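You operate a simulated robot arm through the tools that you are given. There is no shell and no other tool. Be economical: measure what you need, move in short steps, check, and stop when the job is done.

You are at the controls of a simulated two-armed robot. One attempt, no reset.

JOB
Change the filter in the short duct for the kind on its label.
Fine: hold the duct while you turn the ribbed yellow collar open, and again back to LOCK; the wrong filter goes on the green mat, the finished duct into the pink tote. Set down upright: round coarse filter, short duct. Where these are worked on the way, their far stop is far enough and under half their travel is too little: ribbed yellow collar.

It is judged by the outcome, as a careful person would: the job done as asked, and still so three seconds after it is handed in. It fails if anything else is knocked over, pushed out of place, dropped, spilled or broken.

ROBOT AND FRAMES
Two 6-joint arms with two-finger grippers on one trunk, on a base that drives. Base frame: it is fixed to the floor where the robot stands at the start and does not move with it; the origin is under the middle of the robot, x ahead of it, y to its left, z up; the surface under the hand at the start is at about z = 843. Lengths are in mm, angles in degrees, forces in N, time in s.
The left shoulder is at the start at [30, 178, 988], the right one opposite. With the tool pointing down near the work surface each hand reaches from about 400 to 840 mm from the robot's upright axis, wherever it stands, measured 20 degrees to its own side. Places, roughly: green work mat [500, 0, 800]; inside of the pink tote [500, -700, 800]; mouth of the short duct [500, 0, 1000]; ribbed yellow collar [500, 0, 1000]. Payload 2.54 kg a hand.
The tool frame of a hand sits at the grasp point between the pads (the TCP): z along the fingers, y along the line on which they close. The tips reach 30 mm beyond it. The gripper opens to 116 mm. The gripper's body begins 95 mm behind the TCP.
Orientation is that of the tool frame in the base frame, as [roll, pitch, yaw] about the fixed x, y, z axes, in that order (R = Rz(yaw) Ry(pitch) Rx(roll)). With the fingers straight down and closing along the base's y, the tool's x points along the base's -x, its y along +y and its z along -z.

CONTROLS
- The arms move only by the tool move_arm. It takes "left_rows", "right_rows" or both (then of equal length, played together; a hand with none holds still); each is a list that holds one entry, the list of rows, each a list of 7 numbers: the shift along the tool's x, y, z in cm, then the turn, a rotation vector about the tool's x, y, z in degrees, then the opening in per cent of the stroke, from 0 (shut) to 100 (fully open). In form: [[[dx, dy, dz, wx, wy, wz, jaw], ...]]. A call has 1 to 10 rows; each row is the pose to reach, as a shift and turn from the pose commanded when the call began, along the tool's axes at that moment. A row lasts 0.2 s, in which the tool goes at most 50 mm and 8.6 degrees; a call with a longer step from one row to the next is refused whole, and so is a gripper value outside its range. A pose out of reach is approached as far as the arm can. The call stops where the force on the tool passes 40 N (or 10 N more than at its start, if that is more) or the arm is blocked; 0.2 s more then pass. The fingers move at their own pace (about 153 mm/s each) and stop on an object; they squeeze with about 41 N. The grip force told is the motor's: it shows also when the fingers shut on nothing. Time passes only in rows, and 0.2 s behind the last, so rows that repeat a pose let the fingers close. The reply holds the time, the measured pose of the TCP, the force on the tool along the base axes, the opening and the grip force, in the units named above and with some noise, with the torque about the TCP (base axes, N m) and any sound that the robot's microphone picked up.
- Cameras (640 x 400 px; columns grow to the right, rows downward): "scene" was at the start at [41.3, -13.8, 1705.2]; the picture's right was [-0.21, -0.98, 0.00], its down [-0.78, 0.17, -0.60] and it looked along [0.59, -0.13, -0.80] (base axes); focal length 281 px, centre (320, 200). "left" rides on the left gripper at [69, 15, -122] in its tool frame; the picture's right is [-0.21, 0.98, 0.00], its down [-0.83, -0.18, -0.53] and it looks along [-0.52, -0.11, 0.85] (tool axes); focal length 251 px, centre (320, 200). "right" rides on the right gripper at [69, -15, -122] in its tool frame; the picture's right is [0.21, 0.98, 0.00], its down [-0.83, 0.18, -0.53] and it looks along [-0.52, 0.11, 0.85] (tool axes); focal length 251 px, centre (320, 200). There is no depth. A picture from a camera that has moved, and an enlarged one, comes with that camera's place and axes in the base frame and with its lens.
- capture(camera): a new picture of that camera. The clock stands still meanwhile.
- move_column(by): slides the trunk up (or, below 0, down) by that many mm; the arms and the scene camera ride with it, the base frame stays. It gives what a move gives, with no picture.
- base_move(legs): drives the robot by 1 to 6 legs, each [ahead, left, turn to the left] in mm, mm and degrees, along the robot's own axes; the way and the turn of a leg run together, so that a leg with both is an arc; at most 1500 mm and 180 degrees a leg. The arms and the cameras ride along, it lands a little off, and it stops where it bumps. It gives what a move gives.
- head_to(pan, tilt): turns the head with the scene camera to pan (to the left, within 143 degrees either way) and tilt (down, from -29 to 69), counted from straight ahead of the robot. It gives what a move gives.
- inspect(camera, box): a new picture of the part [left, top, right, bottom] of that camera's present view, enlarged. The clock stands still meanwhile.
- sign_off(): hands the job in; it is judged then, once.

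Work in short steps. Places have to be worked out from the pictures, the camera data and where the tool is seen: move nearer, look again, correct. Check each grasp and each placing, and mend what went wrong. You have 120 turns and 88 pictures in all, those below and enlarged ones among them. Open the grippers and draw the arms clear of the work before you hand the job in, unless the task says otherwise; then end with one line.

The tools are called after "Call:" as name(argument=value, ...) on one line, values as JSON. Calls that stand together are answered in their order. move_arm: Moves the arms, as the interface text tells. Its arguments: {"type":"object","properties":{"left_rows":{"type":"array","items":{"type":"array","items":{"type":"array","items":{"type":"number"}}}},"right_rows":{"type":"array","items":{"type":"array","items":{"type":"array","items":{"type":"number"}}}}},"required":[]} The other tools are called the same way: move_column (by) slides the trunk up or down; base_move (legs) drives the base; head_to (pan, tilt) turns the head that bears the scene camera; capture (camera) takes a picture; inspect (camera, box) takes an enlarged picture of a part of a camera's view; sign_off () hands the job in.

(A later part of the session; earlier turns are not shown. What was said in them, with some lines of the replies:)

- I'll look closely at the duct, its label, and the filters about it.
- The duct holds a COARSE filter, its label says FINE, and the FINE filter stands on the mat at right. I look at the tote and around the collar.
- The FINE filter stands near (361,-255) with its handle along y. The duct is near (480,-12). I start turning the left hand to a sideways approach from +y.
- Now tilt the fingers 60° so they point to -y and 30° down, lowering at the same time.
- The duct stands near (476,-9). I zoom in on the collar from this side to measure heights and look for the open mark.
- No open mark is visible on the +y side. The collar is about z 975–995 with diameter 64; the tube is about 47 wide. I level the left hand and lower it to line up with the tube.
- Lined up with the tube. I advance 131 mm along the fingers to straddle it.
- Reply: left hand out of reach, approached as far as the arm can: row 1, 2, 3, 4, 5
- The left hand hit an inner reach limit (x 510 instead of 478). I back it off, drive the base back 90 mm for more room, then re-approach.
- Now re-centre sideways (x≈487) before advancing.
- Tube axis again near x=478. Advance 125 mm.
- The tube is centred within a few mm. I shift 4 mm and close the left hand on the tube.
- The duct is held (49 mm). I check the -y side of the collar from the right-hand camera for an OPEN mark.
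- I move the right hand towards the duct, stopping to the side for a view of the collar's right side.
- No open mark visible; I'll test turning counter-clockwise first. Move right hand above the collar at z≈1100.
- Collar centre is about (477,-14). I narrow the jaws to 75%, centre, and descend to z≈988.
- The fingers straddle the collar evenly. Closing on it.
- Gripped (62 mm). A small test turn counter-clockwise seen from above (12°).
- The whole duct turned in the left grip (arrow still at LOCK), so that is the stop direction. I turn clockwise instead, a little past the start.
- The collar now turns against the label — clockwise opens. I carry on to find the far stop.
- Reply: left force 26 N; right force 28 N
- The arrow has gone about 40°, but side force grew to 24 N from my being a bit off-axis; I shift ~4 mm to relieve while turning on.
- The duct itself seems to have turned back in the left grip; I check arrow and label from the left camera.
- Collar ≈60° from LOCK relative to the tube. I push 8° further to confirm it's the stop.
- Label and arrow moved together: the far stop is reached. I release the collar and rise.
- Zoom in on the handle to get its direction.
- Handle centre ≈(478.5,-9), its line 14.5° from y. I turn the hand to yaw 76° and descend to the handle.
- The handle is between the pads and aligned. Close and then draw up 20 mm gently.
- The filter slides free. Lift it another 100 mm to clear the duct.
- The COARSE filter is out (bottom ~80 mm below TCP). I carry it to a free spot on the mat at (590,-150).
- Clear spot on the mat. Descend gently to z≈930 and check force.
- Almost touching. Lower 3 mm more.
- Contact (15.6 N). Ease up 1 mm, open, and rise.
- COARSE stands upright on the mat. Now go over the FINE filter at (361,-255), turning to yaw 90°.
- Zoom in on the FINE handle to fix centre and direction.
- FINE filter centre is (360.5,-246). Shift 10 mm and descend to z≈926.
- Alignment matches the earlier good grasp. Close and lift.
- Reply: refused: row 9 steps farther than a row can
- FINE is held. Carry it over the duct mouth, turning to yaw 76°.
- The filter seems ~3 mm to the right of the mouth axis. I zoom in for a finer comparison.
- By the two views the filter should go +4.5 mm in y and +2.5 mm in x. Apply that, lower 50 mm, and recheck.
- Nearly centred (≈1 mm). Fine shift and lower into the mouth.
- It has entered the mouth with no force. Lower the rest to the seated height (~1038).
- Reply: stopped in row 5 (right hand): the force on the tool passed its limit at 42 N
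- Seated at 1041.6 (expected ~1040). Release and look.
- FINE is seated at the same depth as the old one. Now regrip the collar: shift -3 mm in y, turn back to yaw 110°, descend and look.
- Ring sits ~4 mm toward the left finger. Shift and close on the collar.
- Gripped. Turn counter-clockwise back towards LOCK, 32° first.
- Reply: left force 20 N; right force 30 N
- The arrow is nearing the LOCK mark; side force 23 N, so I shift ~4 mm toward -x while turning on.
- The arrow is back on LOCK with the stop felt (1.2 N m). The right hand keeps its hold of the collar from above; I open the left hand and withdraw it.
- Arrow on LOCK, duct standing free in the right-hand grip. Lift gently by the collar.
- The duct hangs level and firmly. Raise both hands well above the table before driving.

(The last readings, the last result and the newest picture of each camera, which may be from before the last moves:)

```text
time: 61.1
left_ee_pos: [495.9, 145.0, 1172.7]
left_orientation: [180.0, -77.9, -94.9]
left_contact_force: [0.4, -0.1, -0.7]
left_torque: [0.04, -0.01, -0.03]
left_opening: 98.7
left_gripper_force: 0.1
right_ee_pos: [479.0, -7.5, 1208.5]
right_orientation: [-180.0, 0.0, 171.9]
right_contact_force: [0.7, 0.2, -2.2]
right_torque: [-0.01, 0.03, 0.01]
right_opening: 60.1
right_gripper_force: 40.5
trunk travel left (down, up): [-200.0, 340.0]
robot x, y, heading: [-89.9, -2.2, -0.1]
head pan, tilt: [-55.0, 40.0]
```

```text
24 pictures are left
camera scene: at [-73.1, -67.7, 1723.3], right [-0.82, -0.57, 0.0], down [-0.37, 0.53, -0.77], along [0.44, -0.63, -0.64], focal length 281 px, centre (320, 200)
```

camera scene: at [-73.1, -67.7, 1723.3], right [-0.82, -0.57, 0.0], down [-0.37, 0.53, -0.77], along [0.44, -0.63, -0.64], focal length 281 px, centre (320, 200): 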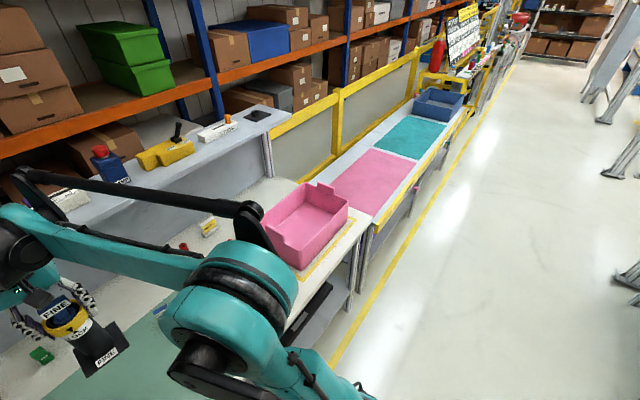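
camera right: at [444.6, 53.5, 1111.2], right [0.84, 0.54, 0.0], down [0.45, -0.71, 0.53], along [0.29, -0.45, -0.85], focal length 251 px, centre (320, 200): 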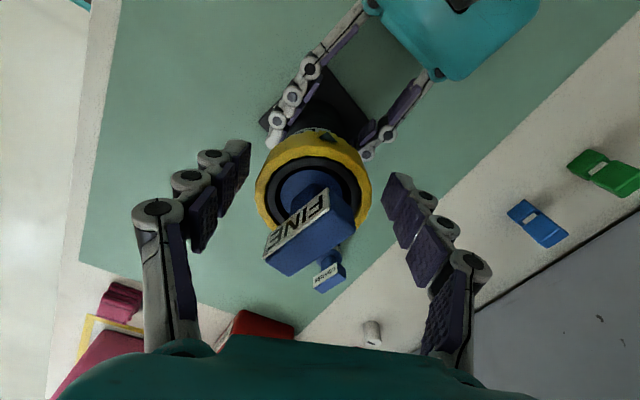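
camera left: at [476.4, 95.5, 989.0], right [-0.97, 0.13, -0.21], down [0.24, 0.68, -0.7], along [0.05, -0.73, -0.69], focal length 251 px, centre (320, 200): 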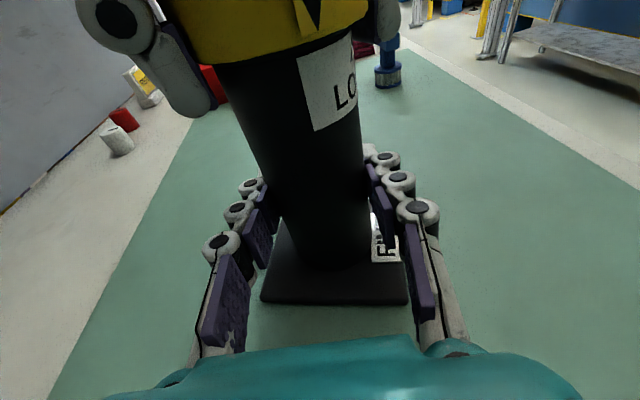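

The aisle and path are clear; tote centre is around y≈-710. Drive 500 mm right first, then look.

Call:
base_move(legs=[[0, -500, 0]])

Call:
head_to(pan=-20, tilt=55)

Call:
capture(camera="scene")

Call:
capture(camera="right")

```text
time: 64.1
left_ee_pos: [495.4, -356.4, 1170.7]
left_orientation: [180.0, -77.8, -94.8]
left_contact_force: [-0.7, -0.2, -1.1]
left_torque: [0.03, -0.02, -0.01]
left_opening: 98.5
left_gripper_force: 0.1
right_ee_pos: [478.1, -509.6, 1207.7]
right_orientation: [-180.0, -0.1, 172.1]
right_contact_force: [0.8, -0.8, -1.8]
right_torque: [0.03, 0.0, 0.0]
right_opening: 60.3
right_gripper_force: 41.5
trunk travel left (down, up): [-200.0, 340.0]
robot x, y, heading: [-89.4, -501.2, -0.2]
head pan, tilt: [-55.0, 40.0]
```

```text
time: 65.1
left_ee_pos: [495.3, -355.6, 1172.5]
left_orientation: [179.9, -77.9, -94.9]
left_contact_force: [-0.3, 0.5, 0.5]
left_torque: [0.0, 0.0, -0.02]
left_opening: 98.7
left_gripper_force: 0.0
right_ee_pos: [478.1, -509.2, 1208.0]
right_orientation: [179.9, 0.0, 171.9]
right_contact_force: [0.3, -0.1, -1.2]
right_torque: [-0.01, -0.04, 0.0]
right_opening: 60.3
right_gripper_force: 41.9
trunk travel left (down, up): [-200.0, 340.0]
robot x, y, heading: [-93.7, -500.5, -0.1]
head pan, tilt: [-20.0, 55.0]
```

```text
23 pictures are left
camera scene: at [-54.3, -523.9, 1702.7], right [-0.34, -0.94, 0.0], down [-0.77, 0.28, -0.57], along [0.54, -0.2, -0.82], focal length 281 px, centre (320, 200)
```

scene: 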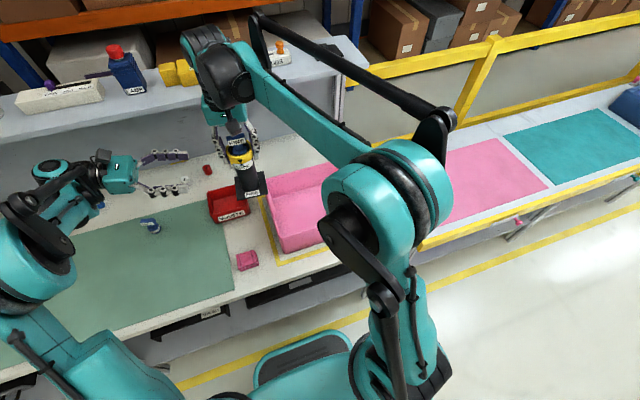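

```text
22 pictures are left
camera right: at [407.3, -514.7, 1330.5], right [-0.08, 1.0, 0.0], down [0.84, 0.06, 0.53], along [0.53, 0.04, -0.85], focal length 251 px, centre (320, 200)
```

right: 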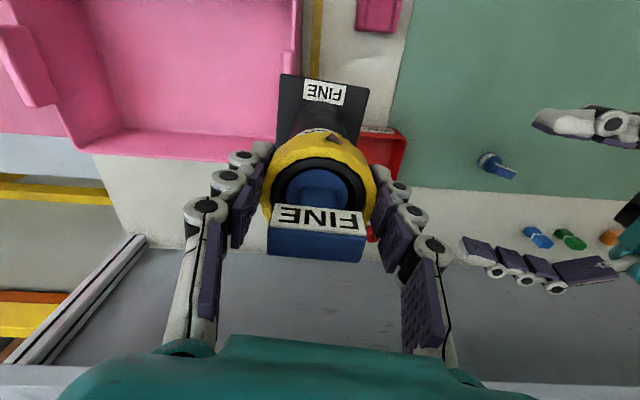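

The tote spans about y -540…-868, x 360…570, centre ≈(468,-705). Drive another 195 mm right and look down into it.

Call:
base_move(legs=[[0, -195, 0]])

Call:
capture(camera="right")

Call:
capture(camera="scene")

```text
time: 66.7
left_ee_pos: [496.0, -553.1, 1172.7]
left_orientation: [179.9, -77.8, -94.8]
left_contact_force: [0.1, -0.8, -0.3]
left_torque: [0.03, 0.02, -0.02]
left_opening: 99.0
left_gripper_force: 0.1
right_ee_pos: [477.3, -705.7, 1208.5]
right_orientation: [179.9, 0.0, 172.0]
right_contact_force: [0.9, -0.7, -1.4]
right_torque: [0.04, 0.01, 0.02]
right_opening: 60.3
right_gripper_force: 41.0
trunk travel left (down, up): [-200.0, 340.0]
robot x, y, heading: [-91.9, -692.4, 0.2]
head pan, tilt: [-20.0, 55.0]
```

```text
21 pictures are left
camera right: at [407.4, -710.8, 1330.5], right [-0.08, 1.0, 0.0], down [0.84, 0.06, 0.53], along [0.53, 0.04, -0.85], focal length 251 px, centre (320, 200)
```

right: 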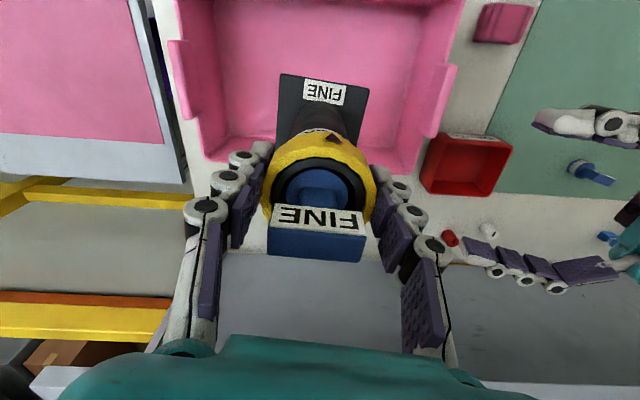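

```text
20 pictures are left
camera scene: at [-54.2, -720.2, 1702.6], right [-0.34, -0.94, 0.0], down [-0.77, 0.28, -0.57], along [0.54, -0.2, -0.82], focal length 281 px, centre (320, 200)
```

scene: 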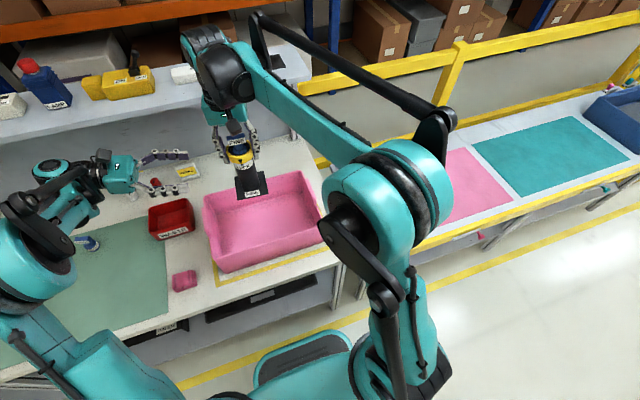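

Duct is over the tote's centre. Lower it to z≈1020 (bottom ~30 mm above the tote floor), shifting 9 mm toward -x.

Call:
move_arm(right_rows=[[[0.5, 0, 2, 0, 0, 0, 0], [0.9, 0, 4, 0, 0, 0, 0], [0.9, 0, 6, 0, 0, 0, 0], [0.9, 0, 8, 0, 0, 0, 0], [0.9, 0, 10, 0, 0, 0, 0], [0.9, 0, 12, 0, 0, 0, 0], [0.9, 0, 14, 0, 0, 0, 0], [0.9, 0, 16, 0, 0, 0, 0], [0.9, 0, 17.5, 0, 0, 0, 0], [0.9, 0, 18.5, 0, 0, 0, 0]]])

Call:
capture(camera="right")

Call:
capture(camera="scene")

```text
time: 68.9
left_ee_pos: [495.8, -551.4, 1172.9]
left_orientation: [179.9, -77.9, -95.0]
left_contact_force: [0.0, 0.1, 0.1]
left_torque: [0.0, -0.02, -0.03]
left_opening: 98.7
left_gripper_force: 0.0
right_ee_pos: [468.2, -702.9, 1022.6]
right_orientation: [-180.0, 0.0, 172.0]
right_contact_force: [1.0, -0.3, -2.5]
right_torque: [-0.01, 0.01, 0.02]
right_opening: 60.1
right_gripper_force: 41.5
trunk travel left (down, up): [-200.0, 340.0]
robot x, y, heading: [-91.1, -694.8, 0.1]
head pan, tilt: [-20.0, 55.0]
```

```text
19 pictures are left
camera right: at [398.5, -708.1, 1145.2], right [-0.08, 1.0, 0.0], down [0.84, 0.06, 0.53], along [0.53, 0.04, -0.85], focal length 251 px, centre (320, 200)
```

right: 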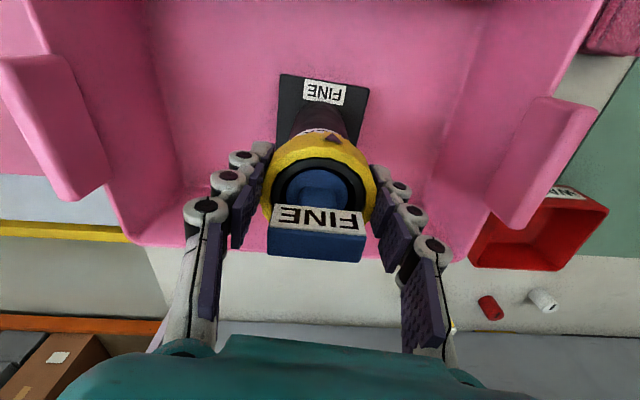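

```text
18 pictures are left
camera scene: at [-54.0, -718.7, 1702.6], right [-0.34, -0.94, 0.0], down [-0.77, 0.28, -0.57], along [0.54, -0.2, -0.82], focal length 281 px, centre (320, 200)
```

scene: 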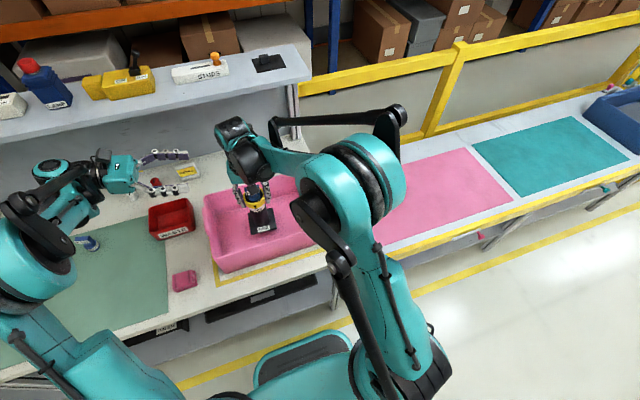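

Well centred in the tote. Lower 20 mm, then feel for the floor.

Call:
move_arm(right_rows=[[[0, 0, 0.8, 0, 0, 0, 0], [0, 0, 1.5, 0, 0, 0, 0], [0, 0, 2.0, 0, 0, 0, 0], [0, 0, 2.2, 0, 0, 0, 0]]])

```text
time: 69.9
left_ee_pos: [495.4, -551.9, 1172.2]
left_orientation: [179.9, -77.9, -95.0]
left_contact_force: [0.3, 0.6, -0.4]
left_torque: [0.02, 0.02, 0.0]
left_opening: 98.7
left_gripper_force: 0.1
right_ee_pos: [469.7, -703.2, 1001.1]
right_orientation: [179.9, -0.1, 172.0]
right_contact_force: [-0.9, -0.1, -1.4]
right_torque: [-0.01, 0.02, 0.03]
right_opening: 60.4
right_gripper_force: 41.4
trunk travel left (down, up): [-200.0, 340.0]
robot x, y, heading: [-90.8, -694.5, -0.0]
head pan, tilt: [-20.0, 55.0]
```

Call:
move_arm(right_rows=[[[0, 0, 0.2, 0, 0, 0, 0], [0, 0, 0.4, 0, 0, 0, 0], [0, 0, 0.4, 0, 0, 0, 0]]])

```text
time: 70.7
left_ee_pos: [496.2, -551.5, 1171.3]
left_orientation: [179.9, -78.0, -95.0]
left_contact_force: [0.3, 0.6, -0.2]
left_torque: [0.01, 0.0, -0.02]
left_opening: 98.7
left_gripper_force: 0.1
right_ee_pos: [469.2, -702.7, 996.9]
right_orientation: [180.0, 0.0, 172.0]
right_contact_force: [0.4, 0.7, -2.5]
right_torque: [-0.01, 0.02, -0.01]
right_opening: 60.1
right_gripper_force: 40.8
trunk travel left (down, up): [-200.0, 340.0]
robot x, y, heading: [-91.1, -696.8, -0.1]
head pan, tilt: [-20.0, 55.0]
```

No contact yet; feel on in small steps.

Call:
move_arm(right_rows=[[[0, 0, 0.15, 0, 0, 0, 0], [0, 0, 0.3, 0, 0, 0, 0], [0, 0, 0.3, 0, 0, 0, 0]]])

```text
time: 71.5
left_ee_pos: [494.7, -551.5, 1172.8]
left_orientation: [179.9, -77.9, -94.9]
left_contact_force: [0.4, -0.2, -0.1]
left_torque: [0.02, 0.01, -0.01]
left_opening: 98.5
left_gripper_force: 0.1
right_ee_pos: [468.3, -703.6, 994.1]
right_orientation: [179.9, -0.1, 172.0]
right_contact_force: [-0.2, 0.2, -2.2]
right_torque: [0.0, 0.04, 0.02]
right_opening: 60.1
right_gripper_force: 41.0
trunk travel left (down, up): [-200.0, 340.0]
robot x, y, heading: [-90.1, -691.2, -0.1]
head pan, tilt: [-20.0, 55.0]
```

Call:
move_arm(right_rows=[[[0, 0, 0.15, 0, 0, 0, 0], [0, 0, 0.3, 0, 0, 0, 0], [0, 0, 0.3, 0, 0, 0, 0]]])

```text
time: 72.3
left_ee_pos: [495.0, -552.5, 1172.8]
left_orientation: [-179.9, -77.9, -95.0]
left_contact_force: [-1.0, -0.6, -0.3]
left_torque: [0.03, -0.03, -0.02]
left_opening: 98.6
left_gripper_force: 0.1
right_ee_pos: [469.1, -702.1, 991.2]
right_orientation: [-180.0, 0.0, 172.0]
right_contact_force: [2.2, 0.4, 7.0]
right_torque: [-0.05, -0.18, 0.01]
right_opening: 60.4
right_gripper_force: 41.4
trunk travel left (down, up): [-200.0, 340.0]
robot x, y, heading: [-91.8, -699.2, 0.1]
head pan, tilt: [-20.0, 55.0]
```

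Contact with the tote floor (7 N). Open and rise.

Call:
move_arm(right_rows=[[[0, 0, 0, 0, 0, 0, 60], [0, 0, 0, 0, 0, 0, 75], [0, 0, 0, 0, 0, 0, 75], [0, 0, -4, 0, 0, 0, 75], [0, 0, -8, 0, 0, 0, 75], [0, 0, -12, 0, 0, 0, 75], [0, 0, -16, 0, 0, 0, 75], [0, 0, -20, 0, 0, 0, 75]]])

Call:
capture(camera="right")

Call:
inspect(camera="scene", box=[200, 150, 320, 280])

```text
time: 74.1
left_ee_pos: [495.5, -551.7, 1172.3]
left_orientation: [179.9, -77.9, -95.0]
left_contact_force: [0.3, -0.4, 0.4]
left_torque: [0.04, 0.01, 0.02]
left_opening: 98.5
left_gripper_force: 0.1
right_ee_pos: [466.8, -703.2, 1192.7]
right_orientation: [-180.0, 0.1, 172.0]
right_contact_force: [1.1, -0.2, 0.3]
right_torque: [0.0, -0.02, 0.03]
right_opening: 87.0
right_gripper_force: 0.0
trunk travel left (down, up): [-200.0, 340.0]
robot x, y, heading: [-90.4, -699.2, -0.0]
head pan, tilt: [-20.0, 55.0]
```

```text
17 pictures are left
camera right: at [397.3, -709.0, 1314.9], right [-0.08, 1.0, 0.0], down [0.84, 0.06, 0.53], along [0.53, 0.04, -0.85], focal length 251 px, centre (320, 200)
```

right: 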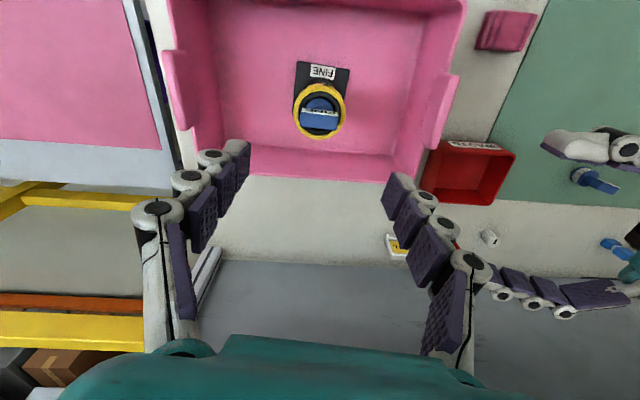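

```text
3.08 times, centred on (260, 215) of scene
camera zoom: at [-55.1, -718.7, 1702.7], right [-0.34, -0.94, 0.0], down [-0.77, 0.28, -0.57], along [0.54, -0.2, -0.82], focal length 864 px, centre (505, 154)
```

zoom: 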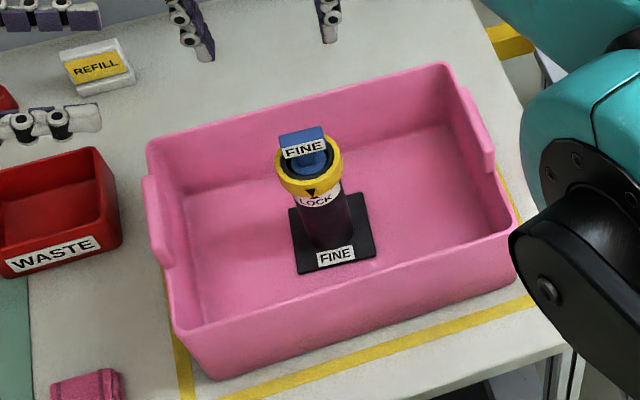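

Duct stands upright in the tote with FINE fitted. Check the LOCK arrow closely and the COARSE filter on the mat.

Call:
inspect(camera="scene", box=[245, 185, 275, 215])

Call:
head_to(pan=25, tilt=50)

Call:
capture(camera="scene")

```text
13.33 times, centred on (260, 200) of scene
camera zoom: at [-55.1, -718.7, 1702.7], right [-0.34, -0.94, 0.0], down [-0.77, 0.28, -0.57], along [0.54, -0.2, -0.82], focal length 3743 px, centre (1120, 200)
```

zoom: 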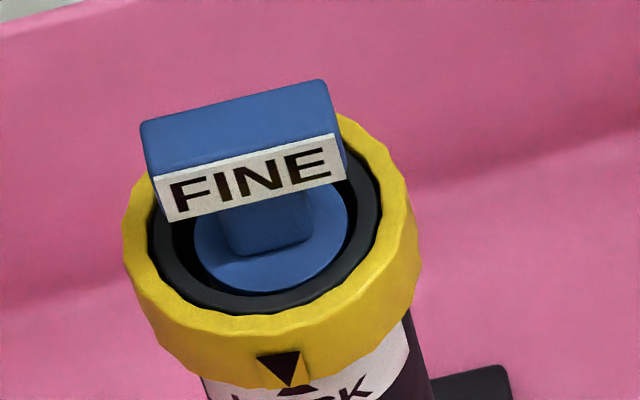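

```text
time: 75.2
left_ee_pos: [495.9, -551.3, 1172.9]
left_orientation: [179.9, -77.9, -94.9]
left_contact_force: [-0.4, 1.0, 0.1]
left_torque: [-0.02, 0.01, -0.01]
left_opening: 98.6
left_gripper_force: 0.2
right_ee_pos: [468.5, -703.5, 1191.8]
right_orientation: [-180.0, 0.0, 172.0]
right_contact_force: [0.2, -0.5, 0.7]
right_torque: [-0.03, -0.03, 0.02]
right_opening: 86.8
right_gripper_force: 0.1
trunk travel left (down, up): [-200.0, 340.0]
robot x, y, heading: [-88.4, -697.4, 0.2]
head pan, tilt: [25.0, 50.0]
```

```text
14 pictures are left
camera scene: at [-52.2, -661.5, 1709.2], right [0.42, -0.91, 0.0], down [-0.69, -0.32, -0.64], along [0.58, 0.27, -0.77], focal length 281 px, centre (320, 200)
```

scene: 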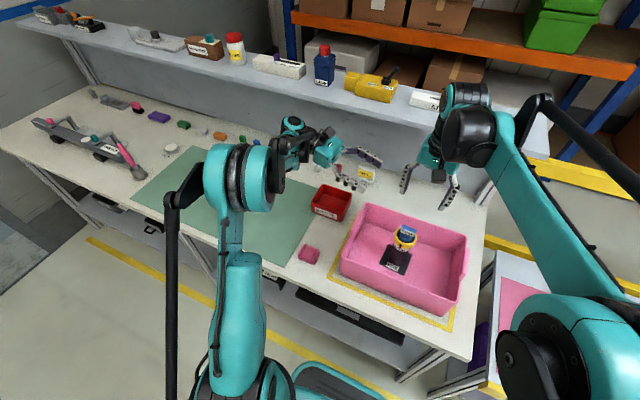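

COARSE is hidden by the arm here. I aim the head straight ahead to verify the arrow without parallax.

Call:
head_to(pan=0, tilt=55)

Call:
inspect(camera="scene", box=[300, 170, 350, 230])

```text
time: 76.1
left_ee_pos: [494.6, -551.3, 1171.9]
left_orientation: [179.9, -77.9, -95.0]
left_contact_force: [0.0, 0.1, -0.2]
left_torque: [-0.05, 0.0, 0.01]
left_opening: 98.7
left_gripper_force: 0.1
right_ee_pos: [468.7, -703.7, 1190.7]
right_orientation: [180.0, 0.0, 172.0]
right_contact_force: [-0.2, 0.1, 0.3]
right_torque: [0.02, 0.0, 0.02]
right_opening: 87.3
right_gripper_force: 0.1
trunk travel left (down, up): [-200.0, 340.0]
robot x, y, heading: [-88.9, -697.8, 0.2]
head pan, tilt: [0.0, 55.0]
```

```text
6.67 times, centred on (325, 200) of scene
camera zoom: at [-50.0, -693.9, 1702.7], right [0.0, -1.0, 0.0], down [-0.82, 0.0, -0.57], along [0.57, 0.0, -0.82], focal length 1872 px, centre (287, 200)
```

zoom: 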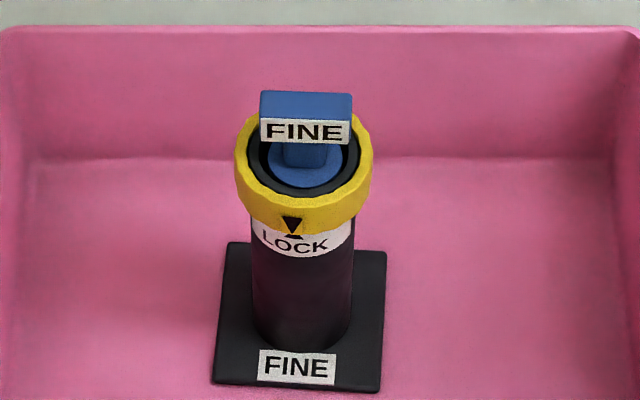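

Arrow and mark line up exactly: locked. Check the COARSE filter and surroundings via the right camera.

Call:
inspect(camera="right", box=[470, 100, 640, 280])

```text
2.22 times, centred on (555, 190) of right
camera zoom: at [397.9, -709.0, 1313.9], right [-0.08, 1.0, 0.0], down [0.84, 0.06, 0.53], along [0.53, 0.04, -0.85], focal length 559 px, centre (-202, 222)
```

zoom: 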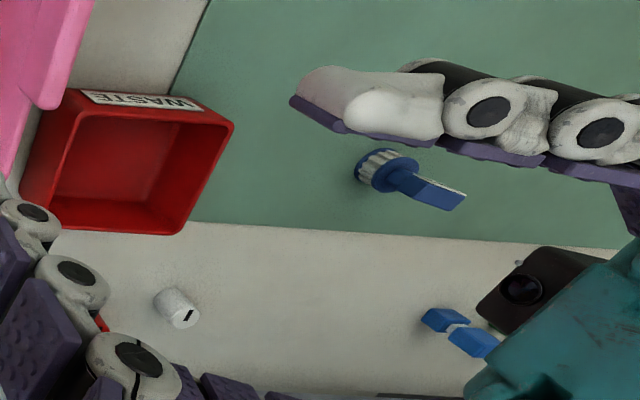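

The COARSE filter stands upright on the mat, the duct is locked and upright in the tote, the grippers are open and the arms are clear. Handing in.

Call:
sign_off()

```text
The job is handed in.
```

The FINE filter is in the short duct, the collar is back on LOCK, the duct stands upright in the pink tote, and the COARSE filter stands upright on the green mat.
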